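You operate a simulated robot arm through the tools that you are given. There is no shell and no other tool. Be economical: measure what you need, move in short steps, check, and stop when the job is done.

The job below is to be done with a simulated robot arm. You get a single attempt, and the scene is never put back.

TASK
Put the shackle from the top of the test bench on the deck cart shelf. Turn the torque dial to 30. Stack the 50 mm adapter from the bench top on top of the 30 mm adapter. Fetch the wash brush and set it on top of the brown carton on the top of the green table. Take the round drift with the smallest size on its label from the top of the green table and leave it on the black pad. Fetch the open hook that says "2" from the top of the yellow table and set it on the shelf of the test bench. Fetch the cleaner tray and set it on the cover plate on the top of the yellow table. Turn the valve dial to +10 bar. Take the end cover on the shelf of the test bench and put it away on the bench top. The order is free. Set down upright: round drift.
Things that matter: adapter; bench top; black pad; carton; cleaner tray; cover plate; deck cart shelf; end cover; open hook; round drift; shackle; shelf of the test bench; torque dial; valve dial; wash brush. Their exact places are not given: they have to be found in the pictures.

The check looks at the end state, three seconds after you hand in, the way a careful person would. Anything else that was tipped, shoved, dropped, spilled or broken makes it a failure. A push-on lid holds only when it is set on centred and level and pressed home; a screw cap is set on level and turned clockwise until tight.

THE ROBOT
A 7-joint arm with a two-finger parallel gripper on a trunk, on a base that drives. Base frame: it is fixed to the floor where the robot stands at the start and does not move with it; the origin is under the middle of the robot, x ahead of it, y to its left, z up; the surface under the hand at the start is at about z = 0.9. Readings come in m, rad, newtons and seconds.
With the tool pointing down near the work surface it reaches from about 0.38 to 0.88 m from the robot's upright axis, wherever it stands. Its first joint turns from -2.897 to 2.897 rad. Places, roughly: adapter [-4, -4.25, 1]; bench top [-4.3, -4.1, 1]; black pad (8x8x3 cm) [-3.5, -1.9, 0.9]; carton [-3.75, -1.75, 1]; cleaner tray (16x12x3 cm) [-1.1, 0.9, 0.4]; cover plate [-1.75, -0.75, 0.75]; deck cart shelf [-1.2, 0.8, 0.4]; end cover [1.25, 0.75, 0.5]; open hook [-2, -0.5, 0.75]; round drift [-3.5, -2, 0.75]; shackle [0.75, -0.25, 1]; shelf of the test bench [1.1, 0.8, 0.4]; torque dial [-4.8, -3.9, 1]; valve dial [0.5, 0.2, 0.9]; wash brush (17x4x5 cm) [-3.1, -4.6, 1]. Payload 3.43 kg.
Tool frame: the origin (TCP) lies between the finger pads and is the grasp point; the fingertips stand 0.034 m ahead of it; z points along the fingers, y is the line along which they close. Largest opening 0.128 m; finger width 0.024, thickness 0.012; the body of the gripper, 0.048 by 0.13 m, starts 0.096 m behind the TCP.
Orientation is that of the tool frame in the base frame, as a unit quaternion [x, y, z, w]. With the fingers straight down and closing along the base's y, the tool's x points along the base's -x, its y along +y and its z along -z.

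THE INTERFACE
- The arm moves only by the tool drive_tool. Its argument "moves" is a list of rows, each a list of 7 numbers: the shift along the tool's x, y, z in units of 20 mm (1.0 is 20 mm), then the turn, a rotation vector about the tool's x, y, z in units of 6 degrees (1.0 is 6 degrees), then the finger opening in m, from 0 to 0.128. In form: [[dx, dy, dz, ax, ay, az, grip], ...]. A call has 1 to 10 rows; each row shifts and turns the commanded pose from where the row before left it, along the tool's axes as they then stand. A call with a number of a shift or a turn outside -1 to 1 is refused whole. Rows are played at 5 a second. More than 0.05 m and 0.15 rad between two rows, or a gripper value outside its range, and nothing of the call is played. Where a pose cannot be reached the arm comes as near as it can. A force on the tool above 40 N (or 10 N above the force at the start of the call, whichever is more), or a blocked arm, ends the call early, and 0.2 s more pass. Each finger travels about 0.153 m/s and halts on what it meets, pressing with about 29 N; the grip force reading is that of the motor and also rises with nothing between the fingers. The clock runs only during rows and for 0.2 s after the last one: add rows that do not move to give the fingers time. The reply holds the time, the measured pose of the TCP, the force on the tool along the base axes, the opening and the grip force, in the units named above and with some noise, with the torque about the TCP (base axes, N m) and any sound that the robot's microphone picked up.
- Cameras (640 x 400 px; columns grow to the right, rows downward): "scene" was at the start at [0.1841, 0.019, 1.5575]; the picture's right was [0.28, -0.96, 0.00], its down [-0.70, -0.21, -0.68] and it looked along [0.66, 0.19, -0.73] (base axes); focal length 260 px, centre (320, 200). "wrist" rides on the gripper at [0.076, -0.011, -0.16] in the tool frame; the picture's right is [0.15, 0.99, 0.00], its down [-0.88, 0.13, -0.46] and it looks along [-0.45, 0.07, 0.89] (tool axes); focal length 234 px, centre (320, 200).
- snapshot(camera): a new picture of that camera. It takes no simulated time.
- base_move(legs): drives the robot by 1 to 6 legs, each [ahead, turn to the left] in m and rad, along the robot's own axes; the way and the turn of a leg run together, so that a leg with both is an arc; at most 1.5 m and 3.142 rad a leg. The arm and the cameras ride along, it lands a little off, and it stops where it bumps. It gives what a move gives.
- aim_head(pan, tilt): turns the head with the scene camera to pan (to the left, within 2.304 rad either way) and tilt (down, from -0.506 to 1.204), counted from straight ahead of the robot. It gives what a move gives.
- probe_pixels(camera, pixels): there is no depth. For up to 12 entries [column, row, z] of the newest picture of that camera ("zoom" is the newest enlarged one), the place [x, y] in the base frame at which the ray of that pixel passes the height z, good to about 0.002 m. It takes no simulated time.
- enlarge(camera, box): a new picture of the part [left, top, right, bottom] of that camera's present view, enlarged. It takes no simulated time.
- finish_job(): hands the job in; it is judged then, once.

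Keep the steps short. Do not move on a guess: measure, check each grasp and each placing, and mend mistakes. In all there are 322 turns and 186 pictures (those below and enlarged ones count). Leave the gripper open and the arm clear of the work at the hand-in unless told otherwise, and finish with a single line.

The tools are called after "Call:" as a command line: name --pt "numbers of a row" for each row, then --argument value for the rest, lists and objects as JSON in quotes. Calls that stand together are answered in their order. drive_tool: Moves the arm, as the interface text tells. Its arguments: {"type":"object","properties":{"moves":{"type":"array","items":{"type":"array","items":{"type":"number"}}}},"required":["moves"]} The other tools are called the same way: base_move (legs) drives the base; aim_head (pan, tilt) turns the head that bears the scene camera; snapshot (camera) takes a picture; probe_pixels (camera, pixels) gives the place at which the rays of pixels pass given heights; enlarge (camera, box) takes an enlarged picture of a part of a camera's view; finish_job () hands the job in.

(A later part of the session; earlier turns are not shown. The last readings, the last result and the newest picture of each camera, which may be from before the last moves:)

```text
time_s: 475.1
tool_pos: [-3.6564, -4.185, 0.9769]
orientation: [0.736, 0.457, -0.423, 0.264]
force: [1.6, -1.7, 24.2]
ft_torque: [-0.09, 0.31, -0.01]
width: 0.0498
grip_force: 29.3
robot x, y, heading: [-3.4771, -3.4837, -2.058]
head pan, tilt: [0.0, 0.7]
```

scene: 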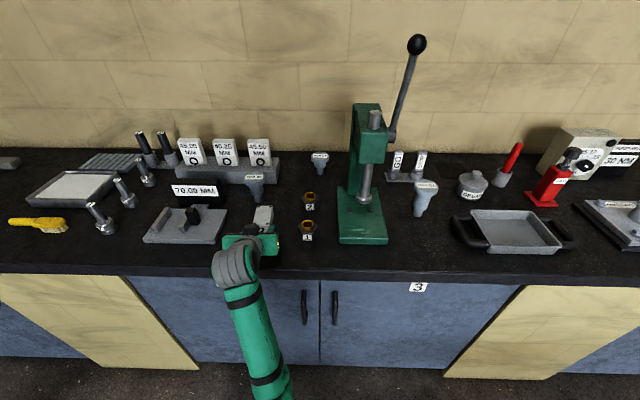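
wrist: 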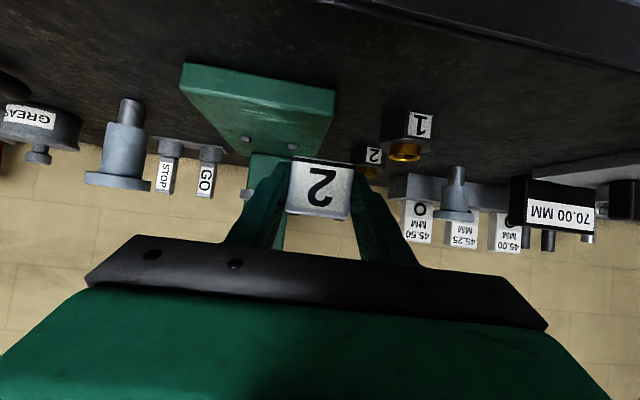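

Contact. Open and withdraw backward, then up.

Call:
drive_tool --pt "-0.04 0 -0.02 0 0 0 0.06" --pt "0 0 0 0 0 0 0.08" --pt "0 0 0 0 0 0 0.08" --pt "0 0 -1 0 0 0 0.08" --pt "0 0 -1 0 0 0 0.08" --pt "0 0 -1 0 0 0 0.08" --pt "0 0 -1 0 0 0 0.08" --pt "0 0 0 0 0 0 0.08"

Call:
drive_tool --pt "-0.5 0 -0.8 0 1 0 0.1" --pt "-0.5 0 -0.8 0 1 0 0.1" --pt "-0.5 0 -0.8 0 1 0 0.1" --pt "-0.3 0 -0.9 0 1 0 0.1" --pt "-0.3 0 -0.9 0 1 0 0.1" --pt "0 0 -0.9 0 1 0 0.1" --pt "0 0 -0.9 0 1 0 0.1" --pt "0 0 -0.5 0 1 0 0.1" --pt "0 0 0 0 1 0 0.1" --pt "0 0 0 0 0.85 0 0.1"

Call:
snapshot --camera "wrist"

Call:
snapshot --camera "scene"

```text
time_s: 475.7
tool_pos: [-3.6517, -4.1875, 0.9779]
orientation: [0.735, 0.459, -0.423, 0.265]
force: [1.0, 0.5, 3.3]
ft_torque: [-0.02, 0.08, 0.02]
width: 0.0787
grip_force: 0.0
robot x, y, heading: [-3.4784, -3.4796, -2.06]
head pan, tilt: [0.0, 0.7]
stopped in row 3: the force on the tool passed its limit at 41 N (the readings are from after the stop); the commanded pose is now the measured one
```

```text
time_s: 477.9
tool_pos: [-3.6343, -4.1427, 1.09]
orientation: [0.845, 0.528, -0.067, 0.042]
force: [0.8, -0.7, -0.7]
ft_torque: [0.01, -0.03, -0.03]
width: 0.1
grip_force: 0.1
out of reach, approached as far as the arm can: row 4, 5
robot x, y, heading: [-3.4755, -3.4776, -2.064]
head pan, tilt: [0.0, 0.7]
```

```text
53 pictures are left
```

wrist: 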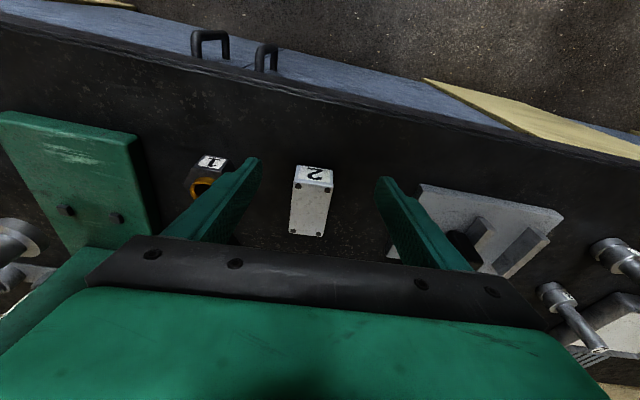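

```text
52 pictures are left
```

scene: 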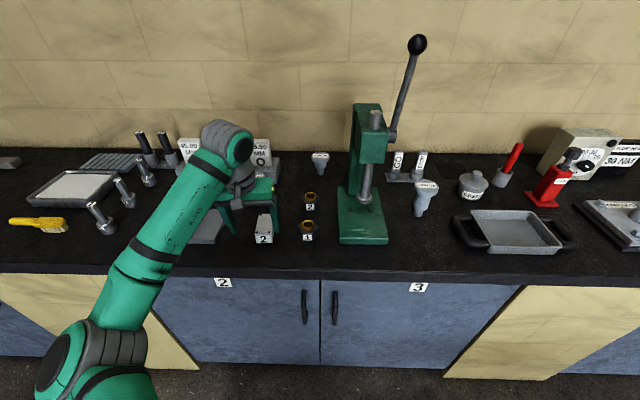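

The cover stands on the bench. Now the adapters: straighten and raise the hand, and drive 31 cm nearer to the bench.

Call:
drive_tool --pt "0 0 -1 0 0.75 0 0.1" --pt "0 0 -1 0 0.75 0 0.1" --pt "0 0 -1 0 0 0 0.1" --pt "0 0 -1 0 0 0 0.1" --pt "0 0 -1 0 0 0 0.1" --pt "0 0 -1 0 0 0 0.1"

Call:
base_move --legs '[[0, 0.26], [0.31, 0], [0, -0.26]]'

Call:
snapshot --camera "wrist"

```text
time_s: 479.3
tool_pos: [-3.6326, -4.1398, 1.2115]
orientation: [0.849, 0.529, 0.0, 0.002]
force: [0.3, -0.9, -1.0]
ft_torque: [0.04, 0.02, -0.02]
width: 0.1001
grip_force: 0.0
robot x, y, heading: [-3.4769, -3.4824, -2.061]
head pan, tilt: [0.0, 0.7]
```

```text
time_s: 483.4
tool_pos: [-3.7035, -4.441, 1.2112]
orientation: [0.848, 0.529, 0.0, 0.001]
force: [-0.5, 0.5, 1.3]
ft_torque: [0.0, 0.03, -0.02]
width: 0.0999
grip_force: 0.0
robot x, y, heading: [-3.5461, -3.7838, -2.061]
head pan, tilt: [0.0, 0.7]
```

```text
51 pictures are left
```

wrist: 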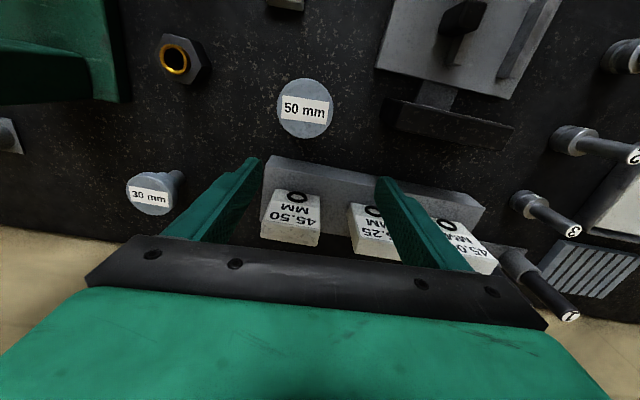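

Call:
probe_pixels --camera "wrist" --pixels '[[305, 108, 1.02], [305, 108, 1.04], [305, 108, 1.06], [150, 193, 1.0], [150, 193, 1.02], [150, 193, 1.04], [278, 105, 1.04], [333, 110, 1.04], [305, 79, 1.04], [174, 174, 0.97]]'

Call:
enlarge --camera "scene" --box '[230, 180, 330, 250]'

```text
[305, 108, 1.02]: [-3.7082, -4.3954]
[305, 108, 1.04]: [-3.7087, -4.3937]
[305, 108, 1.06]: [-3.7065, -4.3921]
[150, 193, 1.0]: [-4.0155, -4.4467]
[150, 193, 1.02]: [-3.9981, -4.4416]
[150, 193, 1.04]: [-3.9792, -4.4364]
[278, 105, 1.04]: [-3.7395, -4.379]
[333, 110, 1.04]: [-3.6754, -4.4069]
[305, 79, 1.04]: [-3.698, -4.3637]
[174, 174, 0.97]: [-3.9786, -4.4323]
```

```text
5.71 times, centred on (280, 215) of scene
```

zoom: 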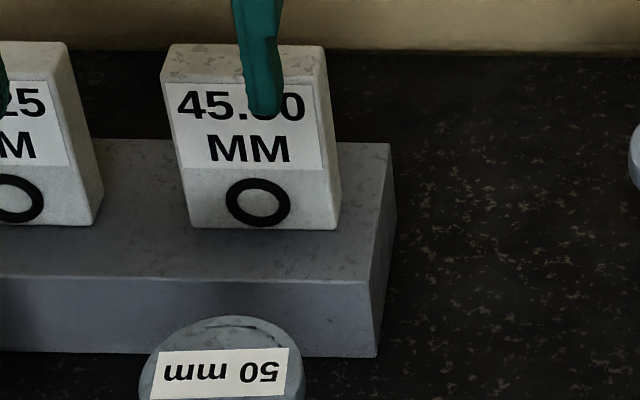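

Call:
probe_pixels --camera "zoom" --pixels '[[222, 370, 1.02], [222, 370, 1.04], [222, 370, 1.06], [222, 370, 1.08]]'

Call:
snapshot --camera "scene"

```text
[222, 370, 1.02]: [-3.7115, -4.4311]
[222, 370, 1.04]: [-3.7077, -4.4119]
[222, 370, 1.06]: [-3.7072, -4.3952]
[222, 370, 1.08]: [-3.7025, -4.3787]
```

```text
49 pictures are left
```

scene: 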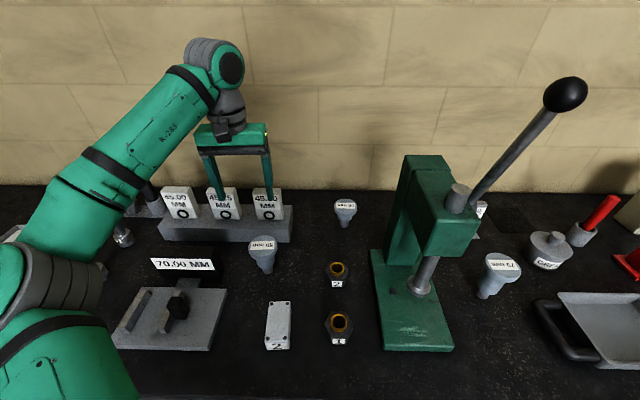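

50 mm head centre (-3.7075, -4.394), top z ≈ 1.06, about 66 mm wide. I centre over it and lower around the head; I also measure the 30 mm one.

Call:
probe_pixels --camera "scene" --pixels '[[345, 205, 1.0], [345, 205, 1.02], [345, 205, 1.04], [344, 224, 0.95], [262, 244, 1.06], [267, 271, 0.95]]'

Call:
drive_tool --pt "1 -0.6 0 0 0 0 0.1" --pt "1 -0.61 1 0 0 0 0.1" --pt "0 0 1 0 0 0 0.1" --pt "0 0 1 0 0 0 0.1" --pt "0 0 1 0 0 0 0.1" --pt "0 0 1 0 0 0 0.1" --pt "0 0 0 0 0 0 0.1"

Call:
snapshot --camera "wrist"

```text
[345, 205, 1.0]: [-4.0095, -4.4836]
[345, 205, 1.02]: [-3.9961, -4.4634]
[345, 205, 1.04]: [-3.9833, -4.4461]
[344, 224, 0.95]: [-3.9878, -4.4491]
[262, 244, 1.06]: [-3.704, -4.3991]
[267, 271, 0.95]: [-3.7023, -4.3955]
```

```text
time_s: 485.0
tool_pos: [-3.7081, -4.3939, 1.1099]
orientation: [0.849, 0.529, -0.001, 0.001]
force: [-0.6, 0.1, -0.5]
ft_torque: [0.0, -0.01, 0.0]
width: 0.0997
grip_force: 0.1
robot x, y, heading: [-3.5449, -3.7795, -2.059]
head pan, tilt: [0.0, 0.7]
```

```text
48 pictures are left
```

wrist: 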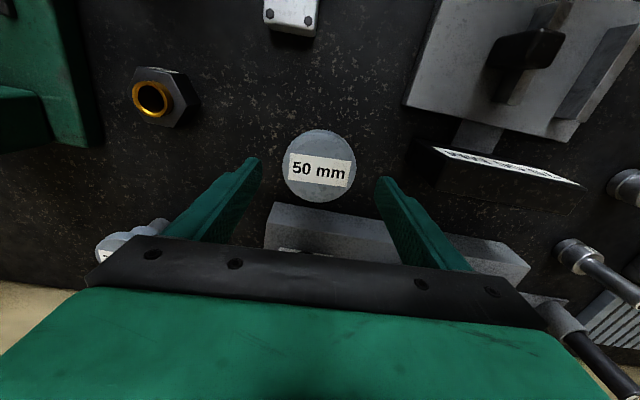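

Centred. Lower to z 1.043, grip, and lift.

Call:
drive_tool --pt "0 0 1 0 0 0 0.1" --pt "0 0 1 0 0 0 0.1" --pt "0 0 1 0 0 0 0.1" --pt "0 0 0.35 0 0 0 0.1" --pt "0 0 0 0 0 0 0.08" --pt "0 0 0 0 0 0 0.06" --pt "0 0 0 0 0 0 0.04" --pt "0 0 0 0 0 0 0.04"

Call:
drive_tool --pt "0 0 -0.5 0 0 0 0.03" --pt "0 0 -1 0 0 0 0.03" --pt "0 0 -1 0 0 0 0.03" --pt "0 0 -1 0 0 0 0.03" --pt "0 0 -1 0 0 0 0.03" --pt "0 0 -1 0 0 0 0.03" --pt "0 0 -1 0 0 0 0.03" --pt "0 0 -1 0 0 0 0.03" --pt "0 0 0 0 0 0 0.03"

Call:
snapshot --camera "wrist"

Call:
enlarge --camera "scene" --box '[200, 130, 380, 290]'

```text
time_s: 486.8
tool_pos: [-3.7072, -4.3943, 1.0428]
orientation: [0.849, 0.529, 0.001, 0.002]
force: [-2.6, -0.7, 0.6]
ft_torque: [-0.09, 0.1, -0.02]
width: 0.0706
grip_force: 28.8
robot x, y, heading: [-3.5458, -3.7803, -2.061]
head pan, tilt: [0.0, 0.7]
```

```text
time_s: 488.8
tool_pos: [-3.7082, -4.3949, 1.1932]
orientation: [0.848, 0.529, 0.0, -0.001]
force: [-0.4, 0.3, -10.7]
ft_torque: [0.0, 0.0, 0.02]
width: 0.0703
grip_force: 28.5
robot x, y, heading: [-3.541, -3.7825, -2.063]
head pan, tilt: [0.0, 0.7]
```

```text
47 pictures are left
```

wrist: 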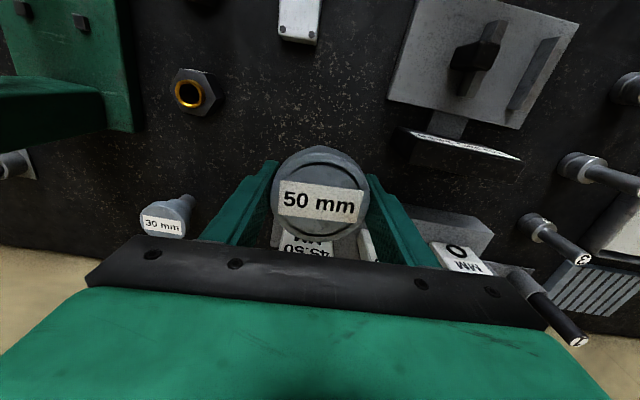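

```text
2.50 times, centred on (290, 210) of scene
```

zoom: 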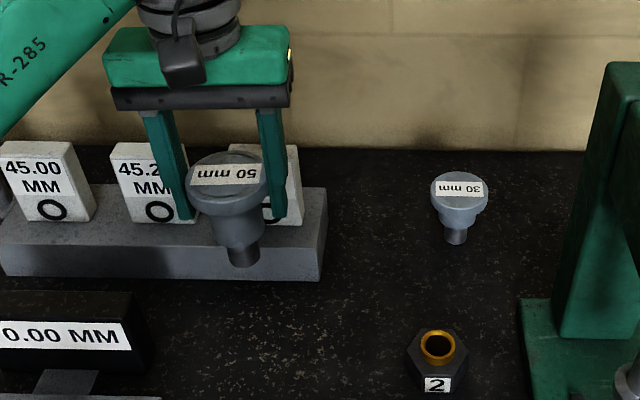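

Call:
probe_pixels --camera "zoom" --pixels '[[459, 190, 1.03], [459, 190, 1.04], [459, 190, 1.05], [455, 241, 0.95], [431, 190, 1.04], [487, 192, 1.04]]'

Call:
drive_tool --pt "0 -1 0 0 0 0 0.03" --pt "0 -1 0 0 0 0 0.03" --pt "0 -1 0 0 0 0 0.03" --pt "0 -1 0 0 0 0 0.03" --pt "0 -1 0 0 0 0 0.03" --pt "0 -1 0 0 0 0 0.03" --pt "0 -1 0 0 0 0 0.03"

Call:
snapshot --camera "wrist"

```text
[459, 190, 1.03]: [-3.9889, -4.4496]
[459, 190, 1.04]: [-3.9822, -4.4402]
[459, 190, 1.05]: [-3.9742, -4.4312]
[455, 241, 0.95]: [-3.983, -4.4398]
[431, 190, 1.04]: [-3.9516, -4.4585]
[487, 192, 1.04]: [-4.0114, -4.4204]
```

```text
time_s: 490.4
tool_pos: [-3.8332, -4.334, 1.1931]
orientation: [0.849, 0.529, -0.001, 0.002]
force: [0.4, -1.2, -10.1]
ft_torque: [-0.01, 0.02, 0.01]
width: 0.0705
grip_force: 29.4
robot x, y, heading: [-3.5435, -3.7813, -2.062]
head pan, tilt: [0.0, 0.7]
```

```text
45 pictures are left
```

wrist: 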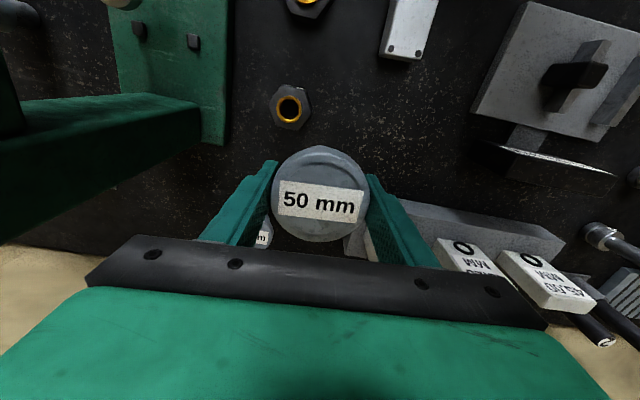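

Call:
probe_pixels --camera "scene" --pixels '[[371, 250, 0.95], [386, 248, 0.97], [405, 157, 1.2], [405, 157, 1.25], [388, 225, 1.05], [400, 180, 1.15], [383, 350, 0.95], [417, 215, 1.2]]'

Call:
enlarge --camera "scene" --box '[270, 120, 470, 300]'

```text
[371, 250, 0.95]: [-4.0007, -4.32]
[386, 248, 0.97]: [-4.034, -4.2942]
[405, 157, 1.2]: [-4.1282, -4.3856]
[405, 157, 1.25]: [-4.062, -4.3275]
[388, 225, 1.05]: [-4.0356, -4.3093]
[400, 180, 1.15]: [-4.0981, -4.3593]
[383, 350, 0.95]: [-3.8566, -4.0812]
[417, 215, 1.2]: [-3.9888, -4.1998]
```

```text
2.22 times, centred on (370, 210) of scene
```

zoom: 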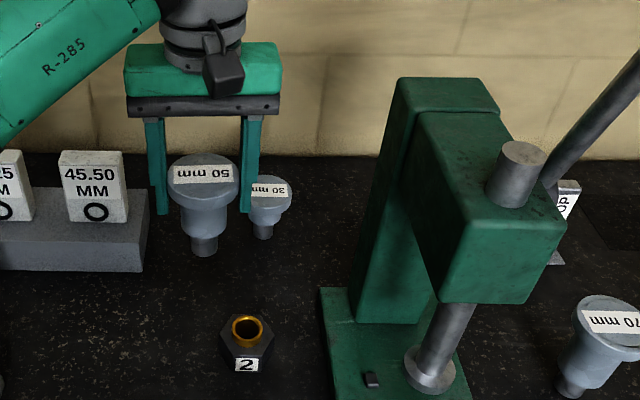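

The 30 mm axis is (-3.983, -4.440), top ≈ 1.04; the press stands about 12 cm to its right. I carry the 50 over it: deeper first, then right.

Call:
drive_tool --pt "-1 0 0 0 0 0 0.03" --pt "-1 0 0 0 0 0 0.03" --pt "-1 0 0 0 0 0 0.03" --pt "-1 0 0 0 0 0 0.03" --pt "-1 -0.5 0 0 0 0 0.03" --pt "-1 -0.9 0 0 0 0 0.03" --pt "-1 -1 0 0 0 0 0.03" --pt "-1 -1 0 0 0 0 0.03" --pt "0 -0.99 0 0 0 0 0.03" --pt "0 0 0 0 0 0 0.03"

Call:
enlarge --camera "scene" --box '[280, 110, 420, 240]'

```text
time_s: 492.6
tool_pos: [-3.9827, -4.437, 1.1929]
orientation: [0.848, 0.529, 0.0, 0.001]
force: [0.1, -0.1, -10.9]
ft_torque: [0.0, -0.01, -0.02]
width: 0.0704
grip_force: 29.9
robot x, y, heading: [-3.5453, -3.7795, -2.06]
head pan, tilt: [0.0, 0.7]
```

```text
3.08 times, centred on (350, 175) of scene
```

zoom: 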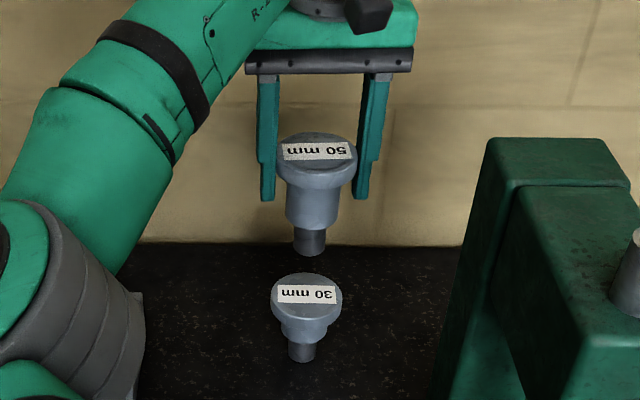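

Call:
probe_pixels --camera "zoom" --pixels '[[310, 248, 1.1], [307, 293, 1.04], [302, 356, 0.95], [317, 150, 1.21], [307, 293, 1.035], [307, 293, 1.045]]'

```text
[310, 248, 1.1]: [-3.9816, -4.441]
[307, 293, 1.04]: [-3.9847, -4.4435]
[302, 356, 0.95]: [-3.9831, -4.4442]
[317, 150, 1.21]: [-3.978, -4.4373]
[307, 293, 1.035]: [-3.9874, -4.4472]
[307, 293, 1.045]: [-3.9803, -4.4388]
```

Offset only ~3 mm. Correct it and lower to contact.

Call:
drive_tool --pt "-0.16 -0.05 0 0 0 0 0.03" --pt "0 0 1 0 0 0 0.03" --pt "0 0 1 0 0 0 0.03" --pt "0 0 0.5 0 0 0 0.03" --pt "0 0 0.1 0 0 0 0.03" --pt "0 0 0.1 0 0 0 0.03" --pt "0 0 0.1 0 0 0 0.03" --pt "0 0 0.1 0 0 0 0.03"

Call:
enlarge --camera "scene" --box '[300, 140, 400, 240]'

```text
time_s: 494.4
tool_pos: [-3.9851, -4.4394, 1.1342]
orientation: [0.849, 0.529, 0.0, 0.001]
force: [-0.2, -0.1, -10.2]
ft_torque: [0.02, 0.01, -0.02]
width: 0.0705
grip_force: 29.3
robot x, y, heading: [-3.5437, -3.782, -2.068]
head pan, tilt: [0.0, 0.7]
```

```text
4.00 times, centred on (350, 190) of scene
```

zoom: 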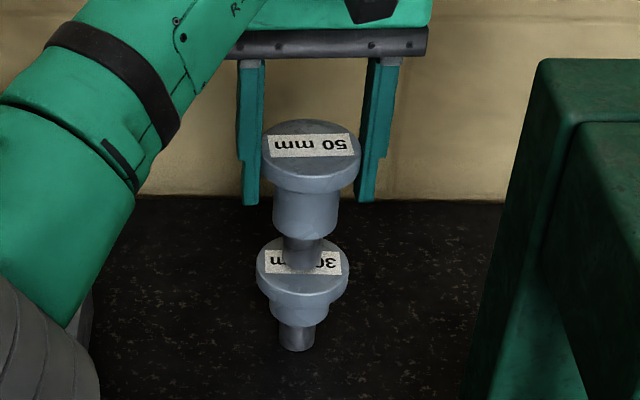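

Call:
drive_tool --pt "0 0 0.06 0 0 0 0.03" --pt "0 0 0.06 0 0 0 0.03" --pt "0 0 0.06 0 0 0 0.03" --pt "0 0 0.06 0 0 0 0.03" --pt "0 0 0.06 0 0 0 0.03"

```text
time_s: 495.6
tool_pos: [-3.9839, -4.4411, 1.1297]
orientation: [0.848, 0.529, 0.0, 0.002]
force: [0.4, 0.1, -6.7]
ft_torque: [0.01, -0.09, 0.03]
width: 0.0706
grip_force: 29.0
robot x, y, heading: [-3.5431, -3.7836, -2.061]
head pan, tilt: [0.0, 0.7]
```

Call:
drive_tool --pt "0 0 0.04 0 0 0 0.03" --pt "0 0 0 0 0 0 0.03" --pt "0 0 0 0 0 0 0.074" --pt "0 0 0 0 0 0 0.078" --pt "0 0 0 0 0 0 0.085" --pt "0 0 0 0 0 0 0.09" --pt "0 0 0 0 0 0 0.09"

Call:
enlarge --camera "scene" --box '[300, 140, 400, 240]'

```text
time_s: 497.2
tool_pos: [-3.9852, -4.4396, 1.1277]
orientation: [0.848, 0.53, 0.0, 0.001]
force: [0.4, -0.2, 0.1]
ft_torque: [-0.02, 0.0, -0.02]
width: 0.09
grip_force: 0.1
robot x, y, heading: [-3.5452, -3.7818, -2.065]
head pan, tilt: [0.0, 0.7]
```

```text
4.00 times, centred on (350, 190) of scene
```

zoom: 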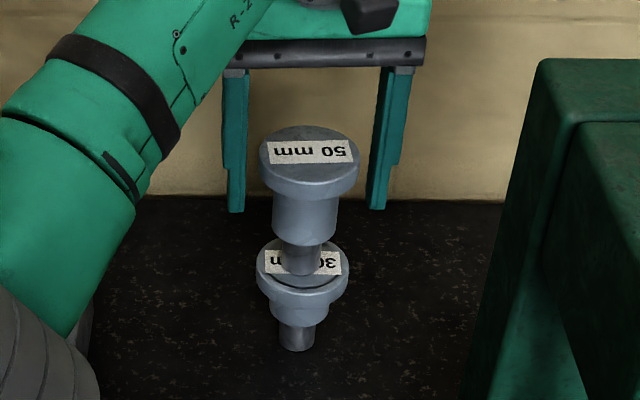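

Stacked upright. Lift clear, back off, and drive along the bench toward the torque dial.

Call:
drive_tool --pt "0 0 -0.5 0 0 0 0.09" --pt "0 0 -1 0 0 0 0.09" --pt "0 0 -1 0 0 0 0.09" --pt "0 0 -1 0 0 0 0.09" --pt "0 0 -1 0 0 0 0.09" --pt "0 0 -1 0 0 0 0.09" --pt "0 0 -1 0 0 0 0.09"

Call:
base_move --legs '[[-0.3, 0], [0, -1.566], [1.074, 0], [0, 1.566], [0.25, 0]]'

Call:
aim_head --pan 0.0 --tilt 0.55

Call:
snapshot --camera "scene"

```text
time_s: 498.8
tool_pos: [-3.9848, -4.4402, 1.2578]
orientation: [0.849, 0.529, -0.001, 0.001]
force: [0.5, -0.4, 0.1]
ft_torque: [0.01, 0.01, -0.01]
width: 0.0899
grip_force: 0.1
robot x, y, heading: [-3.5453, -3.7809, -2.062]
head pan, tilt: [0.0, 0.7]
```

```text
time_s: 501.6
tool_pos: [-3.8776, -4.1505, 1.2579]
orientation: [0.861, 0.508, 0.002, 0.006]
force: [21.0, -1.8, -0.6]
ft_torque: [0.06, 0.64, -0.75]
width: 0.079
grip_force: 0.0
robot x, y, heading: [-3.4046, -3.5141, -2.137]
head pan, tilt: [0.0, 0.7]
stopped in leg 2: the force on the tool passed its limit at 53 N (the readings are from after the stop); the commanded pose is now the measured one
```

```text
time_s: 502.3
tool_pos: [-3.8798, -4.1484, 1.2576]
orientation: [0.861, 0.508, 0.001, 0.005]
force: [24.4, -7.3, 2.1]
ft_torque: [0.29, 0.75, -0.47]
width: 0.0755
grip_force: 0.1
robot x, y, heading: [-3.4007, -3.5187, -2.133]
head pan, tilt: [0.0, 0.55]
```

```text
40 pictures are left
```

scene: 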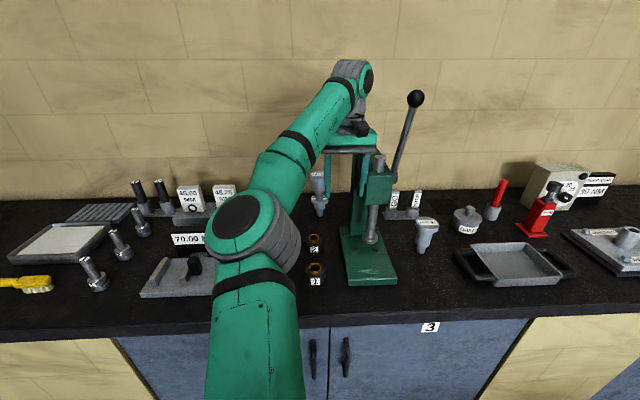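

The hand touched the press when turning. I turn back left, retreat further, and check the press.

Call:
base_move --legs '[[0, 0.12], [-0.4, 0]]'

Call:
enlarge --camera "scene" --box '[200, 100, 480, 300]'

```text
time_s: 505.4
tool_pos: [-3.6309, -3.8382, 1.2571]
orientation: [0.831, 0.556, 0.0, 0.005]
force: [0.3, -1.2, 0.5]
ft_torque: [0.01, -0.01, 0.01]
width: 0.0901
grip_force: 0.1
robot x, y, heading: [-3.2268, -3.1553, -2.019]
head pan, tilt: [0.0, 0.55]
```

```text
2.00 times, centred on (340, 200) of scene
```

zoom: 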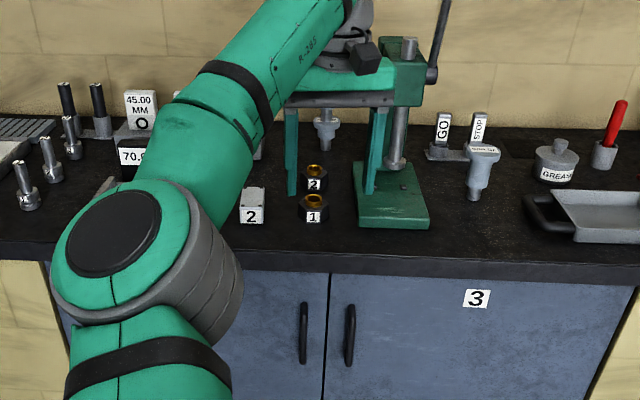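

Nothing displaced. I drive to the dial's front with a wide berth.

Call:
base_move --legs '[[0, -1.241], [1.138, 0], [0, 1.2], [0.2, 0]]'

Call:
aim_head --pan -0.15 --tilt 0.6

Call:
snapshot --camera "scene"

```text
time_s: 519.3
tool_pos: [-4.8878, -3.8371, 1.2578]
orientation: [0.847, 0.532, 0.001, 0.005]
force: [-0.1, 0.3, -0.5]
ft_torque: [0.02, -0.02, 0.0]
width: 0.0902
grip_force: 0.0
robot x, y, heading: [-4.4467, -3.1764, -2.08]
head pan, tilt: [0.0, 0.55]
```

```text
time_s: 520.0
tool_pos: [-4.8872, -3.8377, 1.258]
orientation: [0.847, 0.532, 0.001, 0.005]
force: [0.0, 0.0, 0.4]
ft_torque: [-0.01, 0.0, 0.02]
width: 0.0901
grip_force: 0.1
robot x, y, heading: [-4.4501, -3.1761, -2.081]
head pan, tilt: [-0.15, 0.6]
```

```text
38 pictures are left
```

scene: 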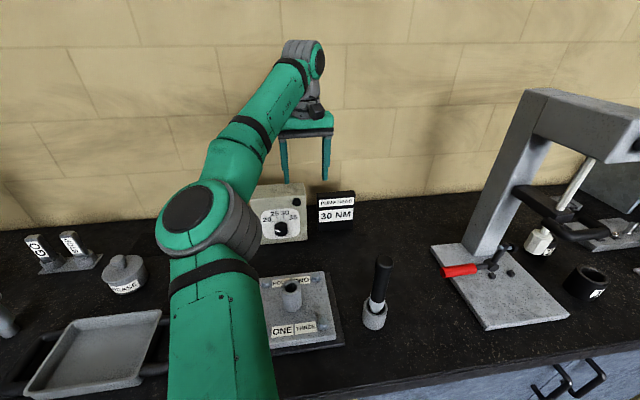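

Call:
enlarge --camera "scene" --box '[240, 170, 370, 260]'

```text
4.44 times, centred on (305, 215) of scene
```

zoom: 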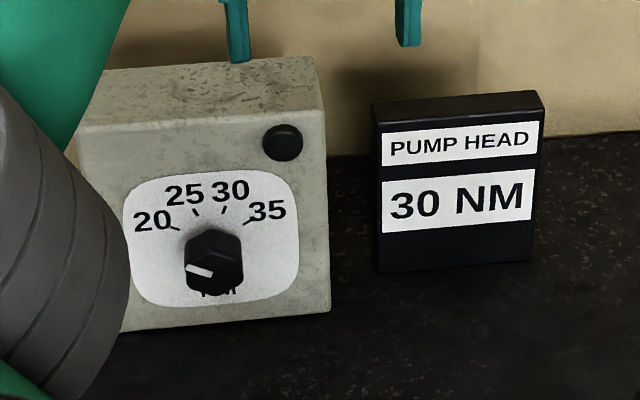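

Call:
probe_pixels --camera "zoom" --pixels '[[330, 312, 0.95], [122, 332, 0.95], [325, 112, 1.06], [325, 112, 1.08], [325, 112, 1.1], [77, 128, 1.08], [213, 262, 1.0], [213, 262, 1.02], [378, 270, 0.95], [533, 258, 0.95], [540, 100, 1.06]]'

```text
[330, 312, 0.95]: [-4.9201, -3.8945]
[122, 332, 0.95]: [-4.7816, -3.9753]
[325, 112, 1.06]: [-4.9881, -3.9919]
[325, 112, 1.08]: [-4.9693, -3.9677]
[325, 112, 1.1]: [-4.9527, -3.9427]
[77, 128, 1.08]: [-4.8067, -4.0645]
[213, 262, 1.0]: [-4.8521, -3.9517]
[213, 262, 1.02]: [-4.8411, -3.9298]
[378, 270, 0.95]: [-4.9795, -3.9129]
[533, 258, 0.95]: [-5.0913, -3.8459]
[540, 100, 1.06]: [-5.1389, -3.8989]
```

The pointer stands at about -78° (left); "30" is about +18°, so ~96° clockwise is needed. I'll grip the knob from above, fingers left and right of it, and tilt the hand about the dial axis in two strokes. First nearer and above the knob.

Call:
base_move --legs '[[0.1, 0]]'

Call:
drive_tool --pt "0.8 1 0 0 0 0.75 0.075" --pt "0.8 1 0 0 0 0 0.075" --pt "0.8 1 0 0 0 0 0.075" --pt "0.7 1 0 0 0 0 0.075" --pt "0 0.15 1 0 0 0 0.075" --pt "0 0 1 0 0 0 0.075" --pt "0 0 0 0 0 0 0.075"

Call:
snapshot --camera "wrist"

Call:
aim_head --pan 0.1 --tilt 0.75

Call:
enlarge --camera "scene" --box '[200, 110, 440, 260]'

```text
time_s: 521.1
tool_pos: [-4.9379, -3.9248, 1.2573]
orientation: [0.847, 0.532, 0.001, 0.005]
force: [-0.3, 0.1, 0.7]
ft_torque: [0.0, 0.0, 0.01]
width: 0.09
grip_force: 0.1
robot x, y, heading: [-4.4917, -3.2684, -2.079]
head pan, tilt: [-0.15, 0.6]
```

```text
time_s: 522.7
tool_pos: [-4.8346, -3.9128, 1.2178]
orientation: [0.867, 0.498, 0.001, 0.005]
force: [-0.8, -0.7, -0.6]
ft_torque: [0.02, 0.01, 0.0]
width: 0.075
grip_force: 0.0
robot x, y, heading: [-4.4971, -3.2647, -2.081]
head pan, tilt: [-0.15, 0.6]
```

```text
36 pictures are left
```

wrist: 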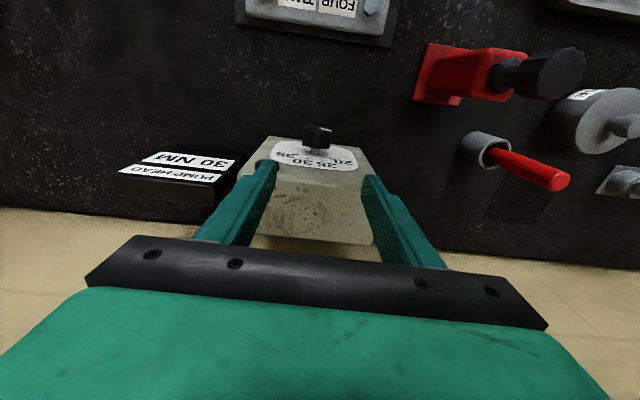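

```text
time_s: 523.5
tool_pos: [-4.8342, -3.9124, 1.2183]
orientation: [0.867, 0.498, 0.0, 0.004]
force: [0.9, 0.1, 0.2]
ft_torque: [0.05, 0.03, -0.02]
width: 0.075
grip_force: 0.0
robot x, y, heading: [-4.4939, -3.2656, -2.078]
head pan, tilt: [0.099, 0.75]
```

```text
2.67 times, centred on (320, 185) of scene
```

zoom: 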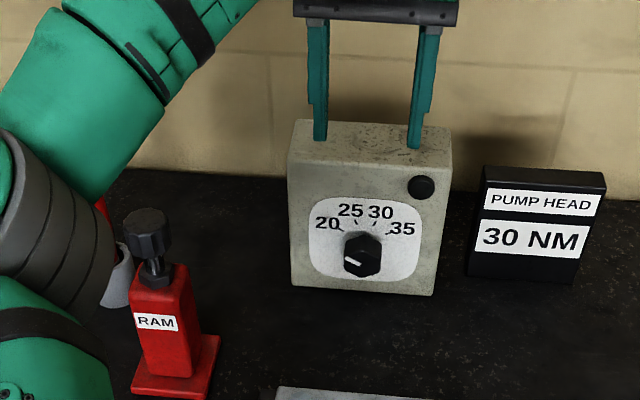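

Centred over the knob. Descend to z 1.055 and pre-tilt 18° left.

Call:
drive_tool --pt "0 -0.2 1 0 0 0 0.075" --pt "0 0 1 0 0 0 0.075" --pt "0 0 1 0 0 0 0.075" --pt "0 0 1 0 0 0 0.075" --pt "0 0 1 0 0 0 0.075" --pt "0 0 1 0 0 0 0.075" --pt "0 0 1 0 0 0 0.075" --pt "0 0 1 0 0 0 0.075" --pt "0 0 0.15 0 0 0 0.075"

Call:
drive_tool --pt "0 0.094 0 1 0 0 0.075" --pt "0 0.094 0 1 0 0 0.075" --pt "0 0.094 0 1 0 0 0.075" --pt "0 0 0 0 0 0 0.04" --pt "0 0 0 0 0 0 0.03" --pt "0 0 0 0 0 0 0.02" --pt "0 0 0 0 0 0 0.02"

Call:
enlarge --camera "scene" --box '[260, 130, 400, 240]'

```text
time_s: 525.5
tool_pos: [-4.8367, -3.9108, 1.0541]
orientation: [0.868, 0.497, 0.001, 0.005]
force: [-0.1, 0.9, 0.7]
ft_torque: [0.0, 0.0, -0.02]
width: 0.0749
grip_force: 0.0
robot x, y, heading: [-4.4937, -3.2678, -2.079]
head pan, tilt: [0.099, 0.75]
```

```text
time_s: 526.3
tool_pos: [-4.8336, -3.9135, 1.0633]
orientation: [0.862, 0.49, -0.072, -0.109]
force: [2.4, 0.6, 6.8]
ft_torque: [-0.4, -0.18, 0.23]
width: 0.075
grip_force: 0.0
robot x, y, heading: [-4.4914, -3.2684, -2.077]
head pan, tilt: [0.099, 0.75]
stopped in row 3: the force on the tool passed its limit at 88 N (the readings are from after the stop); the commanded pose is now the measured one
```

```text
3.64 times, centred on (330, 185) of scene
```

zoom: 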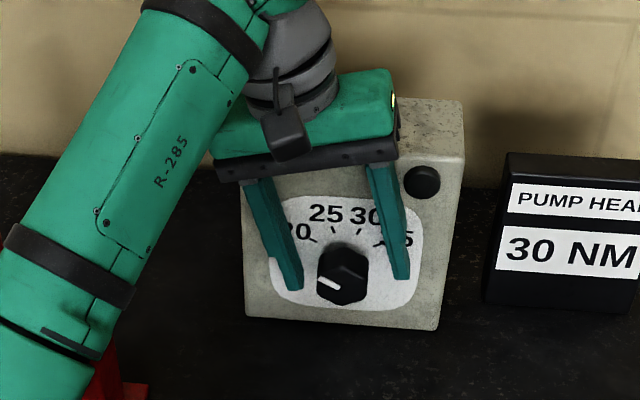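

The gripper body touched the box rim. I move 5 mm outward from the panel and then close on the knob.

Call:
drive_tool --pt "0.25 0 0 0 0 0 0.075" --pt "0 0 0.3 0 0 0 0.06" --pt "0 0 0 0 0 0 0.04" --pt "0 0 0 0 0 0 0.03" --pt "0 0 0 0 0 0 0.02" --pt "0 0 0 0 0 0 0.02"

Call:
enlarge --camera "scene" --box '[260, 130, 400, 240]'

```text
time_s: 527.6
tool_pos: [-4.8295, -3.9103, 1.0549]
orientation: [0.86, 0.495, -0.069, -0.108]
force: [3.4, -4.6, -1.7]
ft_torque: [0.07, -0.14, 0.85]
width: 0.0435
grip_force: 44.9
robot x, y, heading: [-4.4963, -3.2674, -2.076]
head pan, tilt: [0.099, 0.75]
stopped in row 6: the force on the tool passed its limit at 41 N (the readings are from after the stop); the commanded pose is now the measured one
```

```text
3.64 times, centred on (330, 185) of scene
```

zoom: 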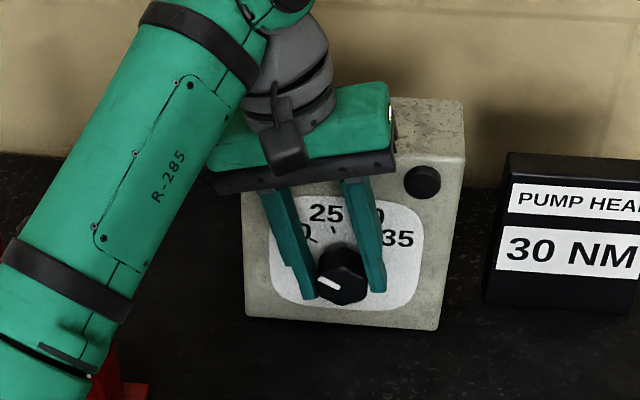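

Knob gripped. Rotate clockwise 42°.

Call:
drive_tool --pt "0 -0.094 0 -1 0 0 0.02" --pt "0 -0.094 0 -1 0 0 0.02" --pt "0 -0.094 0 -1 0 0 0.02" --pt "0 -0.094 0 -1 0 0 0.02" --pt "0 -0.094 0 -1 0 0 0.02" --pt "0 -0.094 0 -1 0 0 0.02" --pt "0 -0.094 0 -1 0 0 0.02"

Call:
enlarge --camera "scene" --box '[260, 130, 400, 240]'

```text
time_s: 529.2
tool_pos: [-4.8441, -3.9017, 1.0576]
orientation: [0.843, 0.485, 0.109, 0.207]
force: [-11.3, 5.8, 29.0]
ft_torque: [2.35, 3.57, 1.45]
width: 0.0423
grip_force: 45.5
robot x, y, heading: [-4.496, -3.2674, -2.081]
head pan, tilt: [0.099, 0.75]
```

```text
3.64 times, centred on (330, 185) of scene
```

zoom: 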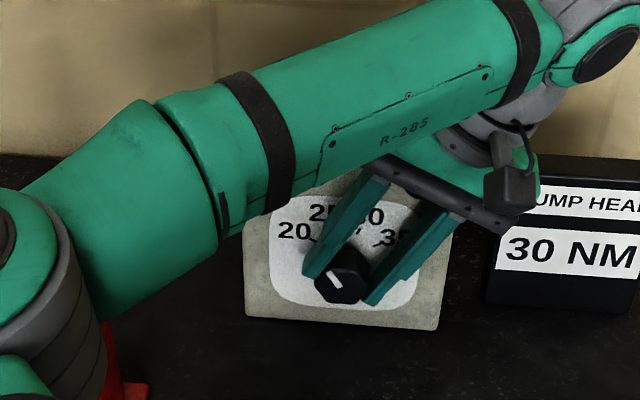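

Pointer is now about -37°. Open, tilt back, re-grip, second stroke.

Call:
drive_tool --pt "0 0 0 0 0 0 0.075" --pt "0 0 0 0 0 0 0.075" --pt "0 0.094 0 1 0 0 0.075" --pt "0 0.094 0 1 0 0 0.075" --pt "0 0.094 0 1 0 0 0.075" --pt "0 0.094 0 1 0 0 0.075" --pt "0 0.094 0 1 0 0 0.075" --pt "0 0.094 0 1 0 0 0.075" --pt "0 0.094 0 0.9 0 0 0.075"

Call:
drive_tool --pt "0 0 0 0 0 0 0.05" --pt "0 0 0 0 0 0 0.035" --pt "0 0 0 0 0 0 0.03"

Call:
drive_tool --pt "0 -0.094 0 -1 0 0 0.025" --pt "0 -0.094 0 -1 0 0 0.025" --pt "0 -0.094 0 -1 0 0 0.025" --pt "0 -0.094 0 -1 0 0 0.025" --pt "0 -0.094 0 -1 0 0 0.025" --pt "0 -0.094 0 -1 0 0 0.025" --pt "0 -0.094 0 -1 0 0 0.025"

Call:
enlarge --camera "scene" --box '[260, 130, 400, 240]'

```text
time_s: 529.6
tool_pos: [-4.8448, -3.9026, 1.0577]
orientation: [0.843, 0.484, 0.109, 0.209]
force: [-2.1, 0.5, 5.2]
ft_torque: [0.0, 0.25, 0.03]
width: 0.0751
grip_force: 0.1
robot x, y, heading: [-4.4927, -3.2648, -2.084]
head pan, tilt: [0.099, 0.75]
stopped in row 2: the force on the tool passed its limit at 43 N (the readings are from after the stop); the commanded pose is now the measured one
```

```text
time_s: 530.4
tool_pos: [-4.8458, -3.904, 1.057]
orientation: [0.842, 0.485, 0.108, 0.209]
force: [-8.9, 2.7, 10.6]
ft_torque: [0.79, 2.67, 1.23]
width: 0.0422
grip_force: 44.9
robot x, y, heading: [-4.4947, -3.2685, -2.08]
head pan, tilt: [0.099, 0.75]
```

```text
time_s: 530.8
tool_pos: [-4.848, -3.9019, 1.0611]
orientation: [0.836, 0.481, 0.121, 0.236]
force: [-15.3, 19.3, 9.2]
ft_torque: [1.65, 2.79, 0.77]
width: 0.0443
grip_force: 17.2
robot x, y, heading: [-4.4932, -3.2668, -2.077]
head pan, tilt: [0.099, 0.75]
stopped in row 1: the force on the tool passed its limit at 49 N (the readings are from after the stop); the commanded pose is now the measured one
```

```text
3.64 times, centred on (330, 185) of scene
```

zoom: 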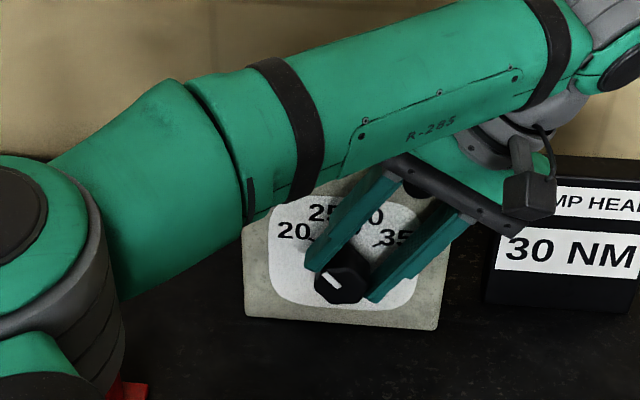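

The release step had ended early. Open again, then tilt back in a separate call.

Call:
drive_tool --pt "0 0 0 0 0 0 0.06" --pt "0 0 0 0 0 0 0.078"

Call:
drive_tool --pt "0 0.094 0 1 0 0 0.078" --pt "0 0.094 0 1 0 0 0.078" --pt "0 0.094 0 1 0 0 0.078" --pt "0 0.094 0 1 0 0 0.078" --pt "0 0.094 0 1 0 0 0.078" --pt "0 0.094 0 1 0 0 0.078" --pt "0 0.094 0 1 0 0 0.078" --pt "0 0 0 0 0 0 0.078"

Call:
enlarge --camera "scene" --box '[260, 130, 400, 240]'

```text
time_s: 531.4
tool_pos: [-4.8424, -3.9055, 1.0618]
orientation: [0.833, 0.484, 0.124, 0.239]
force: [6.0, -5.1, 14.5]
ft_torque: [0.55, 1.54, 0.29]
width: 0.078
grip_force: 0.0
robot x, y, heading: [-4.4929, -3.2665, -2.081]
head pan, tilt: [0.099, 0.75]
```

```text
time_s: 533.2
tool_pos: [-4.8327, -3.9101, 1.0639]
orientation: [0.864, 0.494, -0.058, -0.077]
force: [0.7, 0.1, 0.0]
ft_torque: [0.01, 0.01, -0.03]
width: 0.0779
grip_force: 0.0
robot x, y, heading: [-4.4905, -3.2678, -2.076]
head pan, tilt: [0.099, 0.75]
```

```text
3.64 times, centred on (330, 185) of scene
```

zoom: 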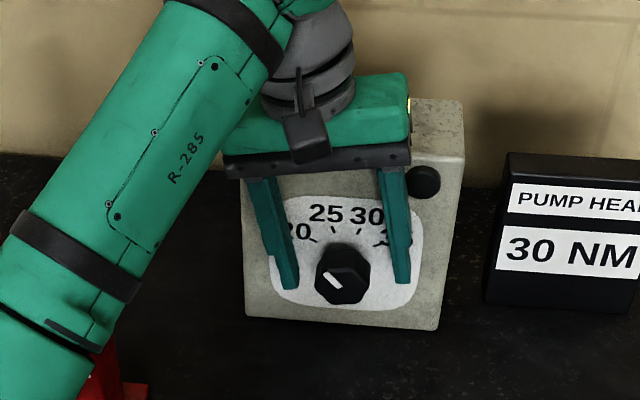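

Pointer about -47°. Lower 5 mm, grip, and stroke 42° clockwise.

Call:
drive_tool --pt "0 -0.05 0.3 0 0 0 0.07" --pt "0 0 0 0 0 0 0.05" --pt "0 0 0 0 0 0 0.04" --pt "0 0 0 0 0 0 0.035"

Call:
drive_tool --pt "0 -0.094 0 -1 0 0 0.033" --pt "0 -0.094 0 -1 0 0 0.033" --pt "0 -0.094 0 -1 0 0 0.033" --pt "0 -0.094 0 -1 0 0 0.033" --pt "0 -0.094 0 -1 0 0 0.033" --pt "0 -0.094 0 -1 0 0 0.033"

Call:
drive_tool --pt "0 0 0 0 0 0 0.06" --pt "0 0 0 0 0 0 0.078"

Call:
drive_tool --pt "0 0.094 0 1 0 0 0.078" --pt "0 0.094 0 1 0 0 0.078" --pt "0 0.094 0 1 0 0 0.078" --pt "0 0.094 0 1 0 0 0.078" --pt "0 0.094 0 1 0 0 0.078" --pt "0 0.094 0 1 0 0 0.078" --pt "0 0 0 0 0 0 0.078"

Call:
enlarge --camera "scene" --box '[260, 130, 400, 240]'

```text
time_s: 534.2
tool_pos: [-4.8342, -3.9108, 1.0581]
orientation: [0.863, 0.496, -0.057, -0.076]
force: [17.0, -10.3, -7.8]
ft_torque: [-0.05, -0.52, 0.15]
width: 0.0467
grip_force: 10.0
robot x, y, heading: [-4.4949, -3.2661, -2.075]
head pan, tilt: [0.099, 0.75]
```

```text
time_s: 535.6
tool_pos: [-4.8436, -3.9043, 1.0587]
orientation: [0.845, 0.488, 0.097, 0.195]
force: [13.6, -5.6, 3.6]
ft_torque: [-0.21, -0.33, 0.13]
width: 0.0421
grip_force: 19.5
robot x, y, heading: [-4.4967, -3.2677, -2.082]
head pan, tilt: [0.099, 0.75]
```

```text
time_s: 536.2
tool_pos: [-4.8458, -3.903, 1.0582]
orientation: [0.845, 0.489, 0.098, 0.194]
force: [-0.1, -0.1, -1.2]
ft_torque: [-0.02, -0.01, 0.03]
width: 0.078
grip_force: 0.0
robot x, y, heading: [-4.4949, -3.2671, -2.075]
head pan, tilt: [0.099, 0.75]
```

```text
time_s: 537.8
tool_pos: [-4.8354, -3.9089, 1.059]
orientation: [0.864, 0.495, -0.059, -0.078]
force: [-0.2, 0.0, 0.1]
ft_torque: [0.05, -0.01, -0.01]
width: 0.0778
grip_force: 0.0
robot x, y, heading: [-4.4945, -3.2668, -2.073]
head pan, tilt: [0.099, 0.75]
```

```text
3.64 times, centred on (330, 185) of scene
```

zoom: 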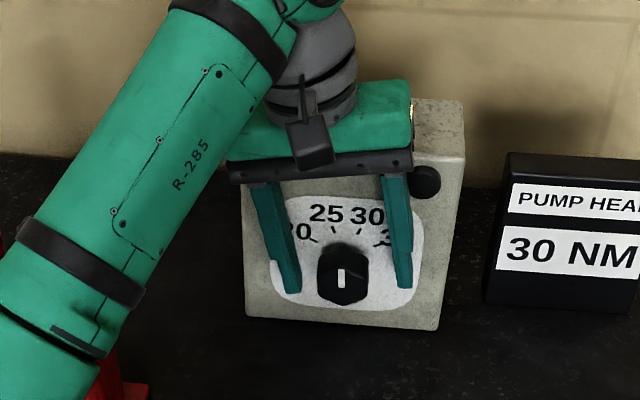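

Pointer now straight up; "30" is ~18-20° further. Grip and rotate 19°.

Call:
drive_tool --pt "0 0 0 0 0 0 0.06" --pt "0 0 0 0 0 0 0.05" --pt "0 0 0 0 0 0 0.04" --pt "0 0 0 0 0 0 0.035"

Call:
drive_tool --pt "0 -0.094 0 -1 0 0 0.033" --pt "0 -0.094 0 -1 0 0 0.033" --pt "0 -0.094 0 -1 0 0 0.033" --pt "0 0 0 0 0 0 0.033"

Call:
drive_tool --pt "0 0 0 0 0 0 0.06" --pt "0 0 0 0 0 0 0.078"

Call:
enlarge --camera "scene" --box '[300, 165, 400, 235]'

```text
time_s: 538.8
tool_pos: [-4.833, -3.9106, 1.058]
orientation: [0.863, 0.496, -0.056, -0.076]
force: [16.6, -6.8, -8.9]
ft_torque: [0.11, -0.6, 0.17]
width: 0.0465
grip_force: 9.9
robot x, y, heading: [-4.4913, -3.2686, -2.078]
head pan, tilt: [0.099, 0.75]
```

```text
time_s: 539.8
tool_pos: [-4.8389, -3.9062, 1.0595]
orientation: [0.865, 0.497, 0.019, 0.061]
force: [16.9, -19.9, 1.4]
ft_torque: [-0.72, -0.39, 0.06]
width: 0.0473
grip_force: 12.1
robot x, y, heading: [-4.4924, -3.2659, -2.082]
head pan, tilt: [0.099, 0.75]
```

```text
time_s: 540.4
tool_pos: [-4.8382, -3.9087, 1.0593]
orientation: [0.865, 0.499, 0.019, 0.058]
force: [0.7, 0.1, 0.2]
ft_torque: [-0.03, 0.08, 0.01]
width: 0.0779
grip_force: 0.1
robot x, y, heading: [-4.4928, -3.2665, -2.077]
head pan, tilt: [0.099, 0.75]
```

```text
5.71 times, centred on (350, 200) of scene
```

zoom: 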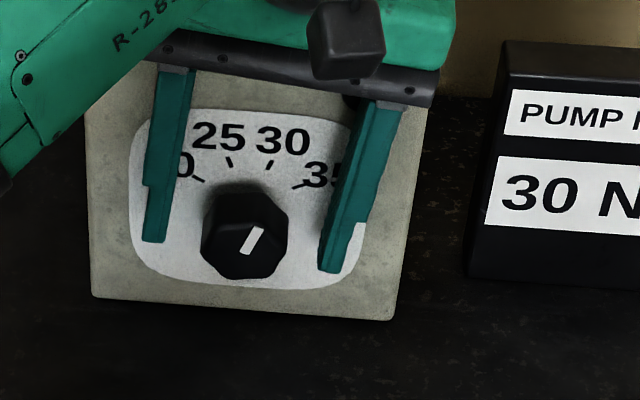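

Call:
enlarge --camera "scene" --box '[325, 183, 365, 213]'

```text
13.33 times, centred on (345, 198) of scene
```

zoom: 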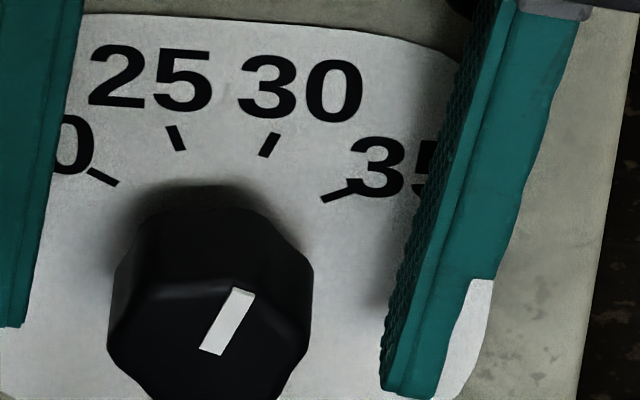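

The pointer is parallel to the "30" tick (27° vs 26°): torque dial done. Lift away, back off, and drive left along the bench to the wash brush.

Call:
drive_tool --pt "0.2 0 -1 0 0 0 0.078" --pt "0.2 0 -1 0 0 0 0.078" --pt "0 0 -1 0 0 0 0.078" --pt "0 0 -1 0 0 0 0.078" --pt "0 0 -1 0 0 0 0.078" --pt "0 0 -1 0.6 0 0 0.078" --pt "0 0 -1 0.55 0 0 0.078" --pt "0 0 -1 0 0 0 0.078" --pt "0 0 -1 0 0 0 0.078"

Call:
base_move --legs '[[-0.7, 0]]'

```text
time_s: 542.4
tool_pos: [-4.8465, -3.8873, 1.2389]
orientation: [0.867, 0.497, -0.009, 0.007]
force: [-0.5, 0.0, -0.4]
ft_torque: [0.06, -0.01, -0.03]
width: 0.0779
grip_force: 0.0
robot x, y, heading: [-4.4946, -3.2636, -2.078]
head pan, tilt: [0.099, 0.75]
```

```text
time_s: 546.3
tool_pos: [-4.5055, -3.2699, 1.2384]
orientation: [0.867, 0.497, -0.01, 0.008]
force: [-0.4, -0.3, -0.4]
ft_torque: [0.0, -0.01, -0.01]
width: 0.078
grip_force: 0.0
robot x, y, heading: [-4.1485, -2.6503, -2.08]
head pan, tilt: [0.099, 0.75]
```

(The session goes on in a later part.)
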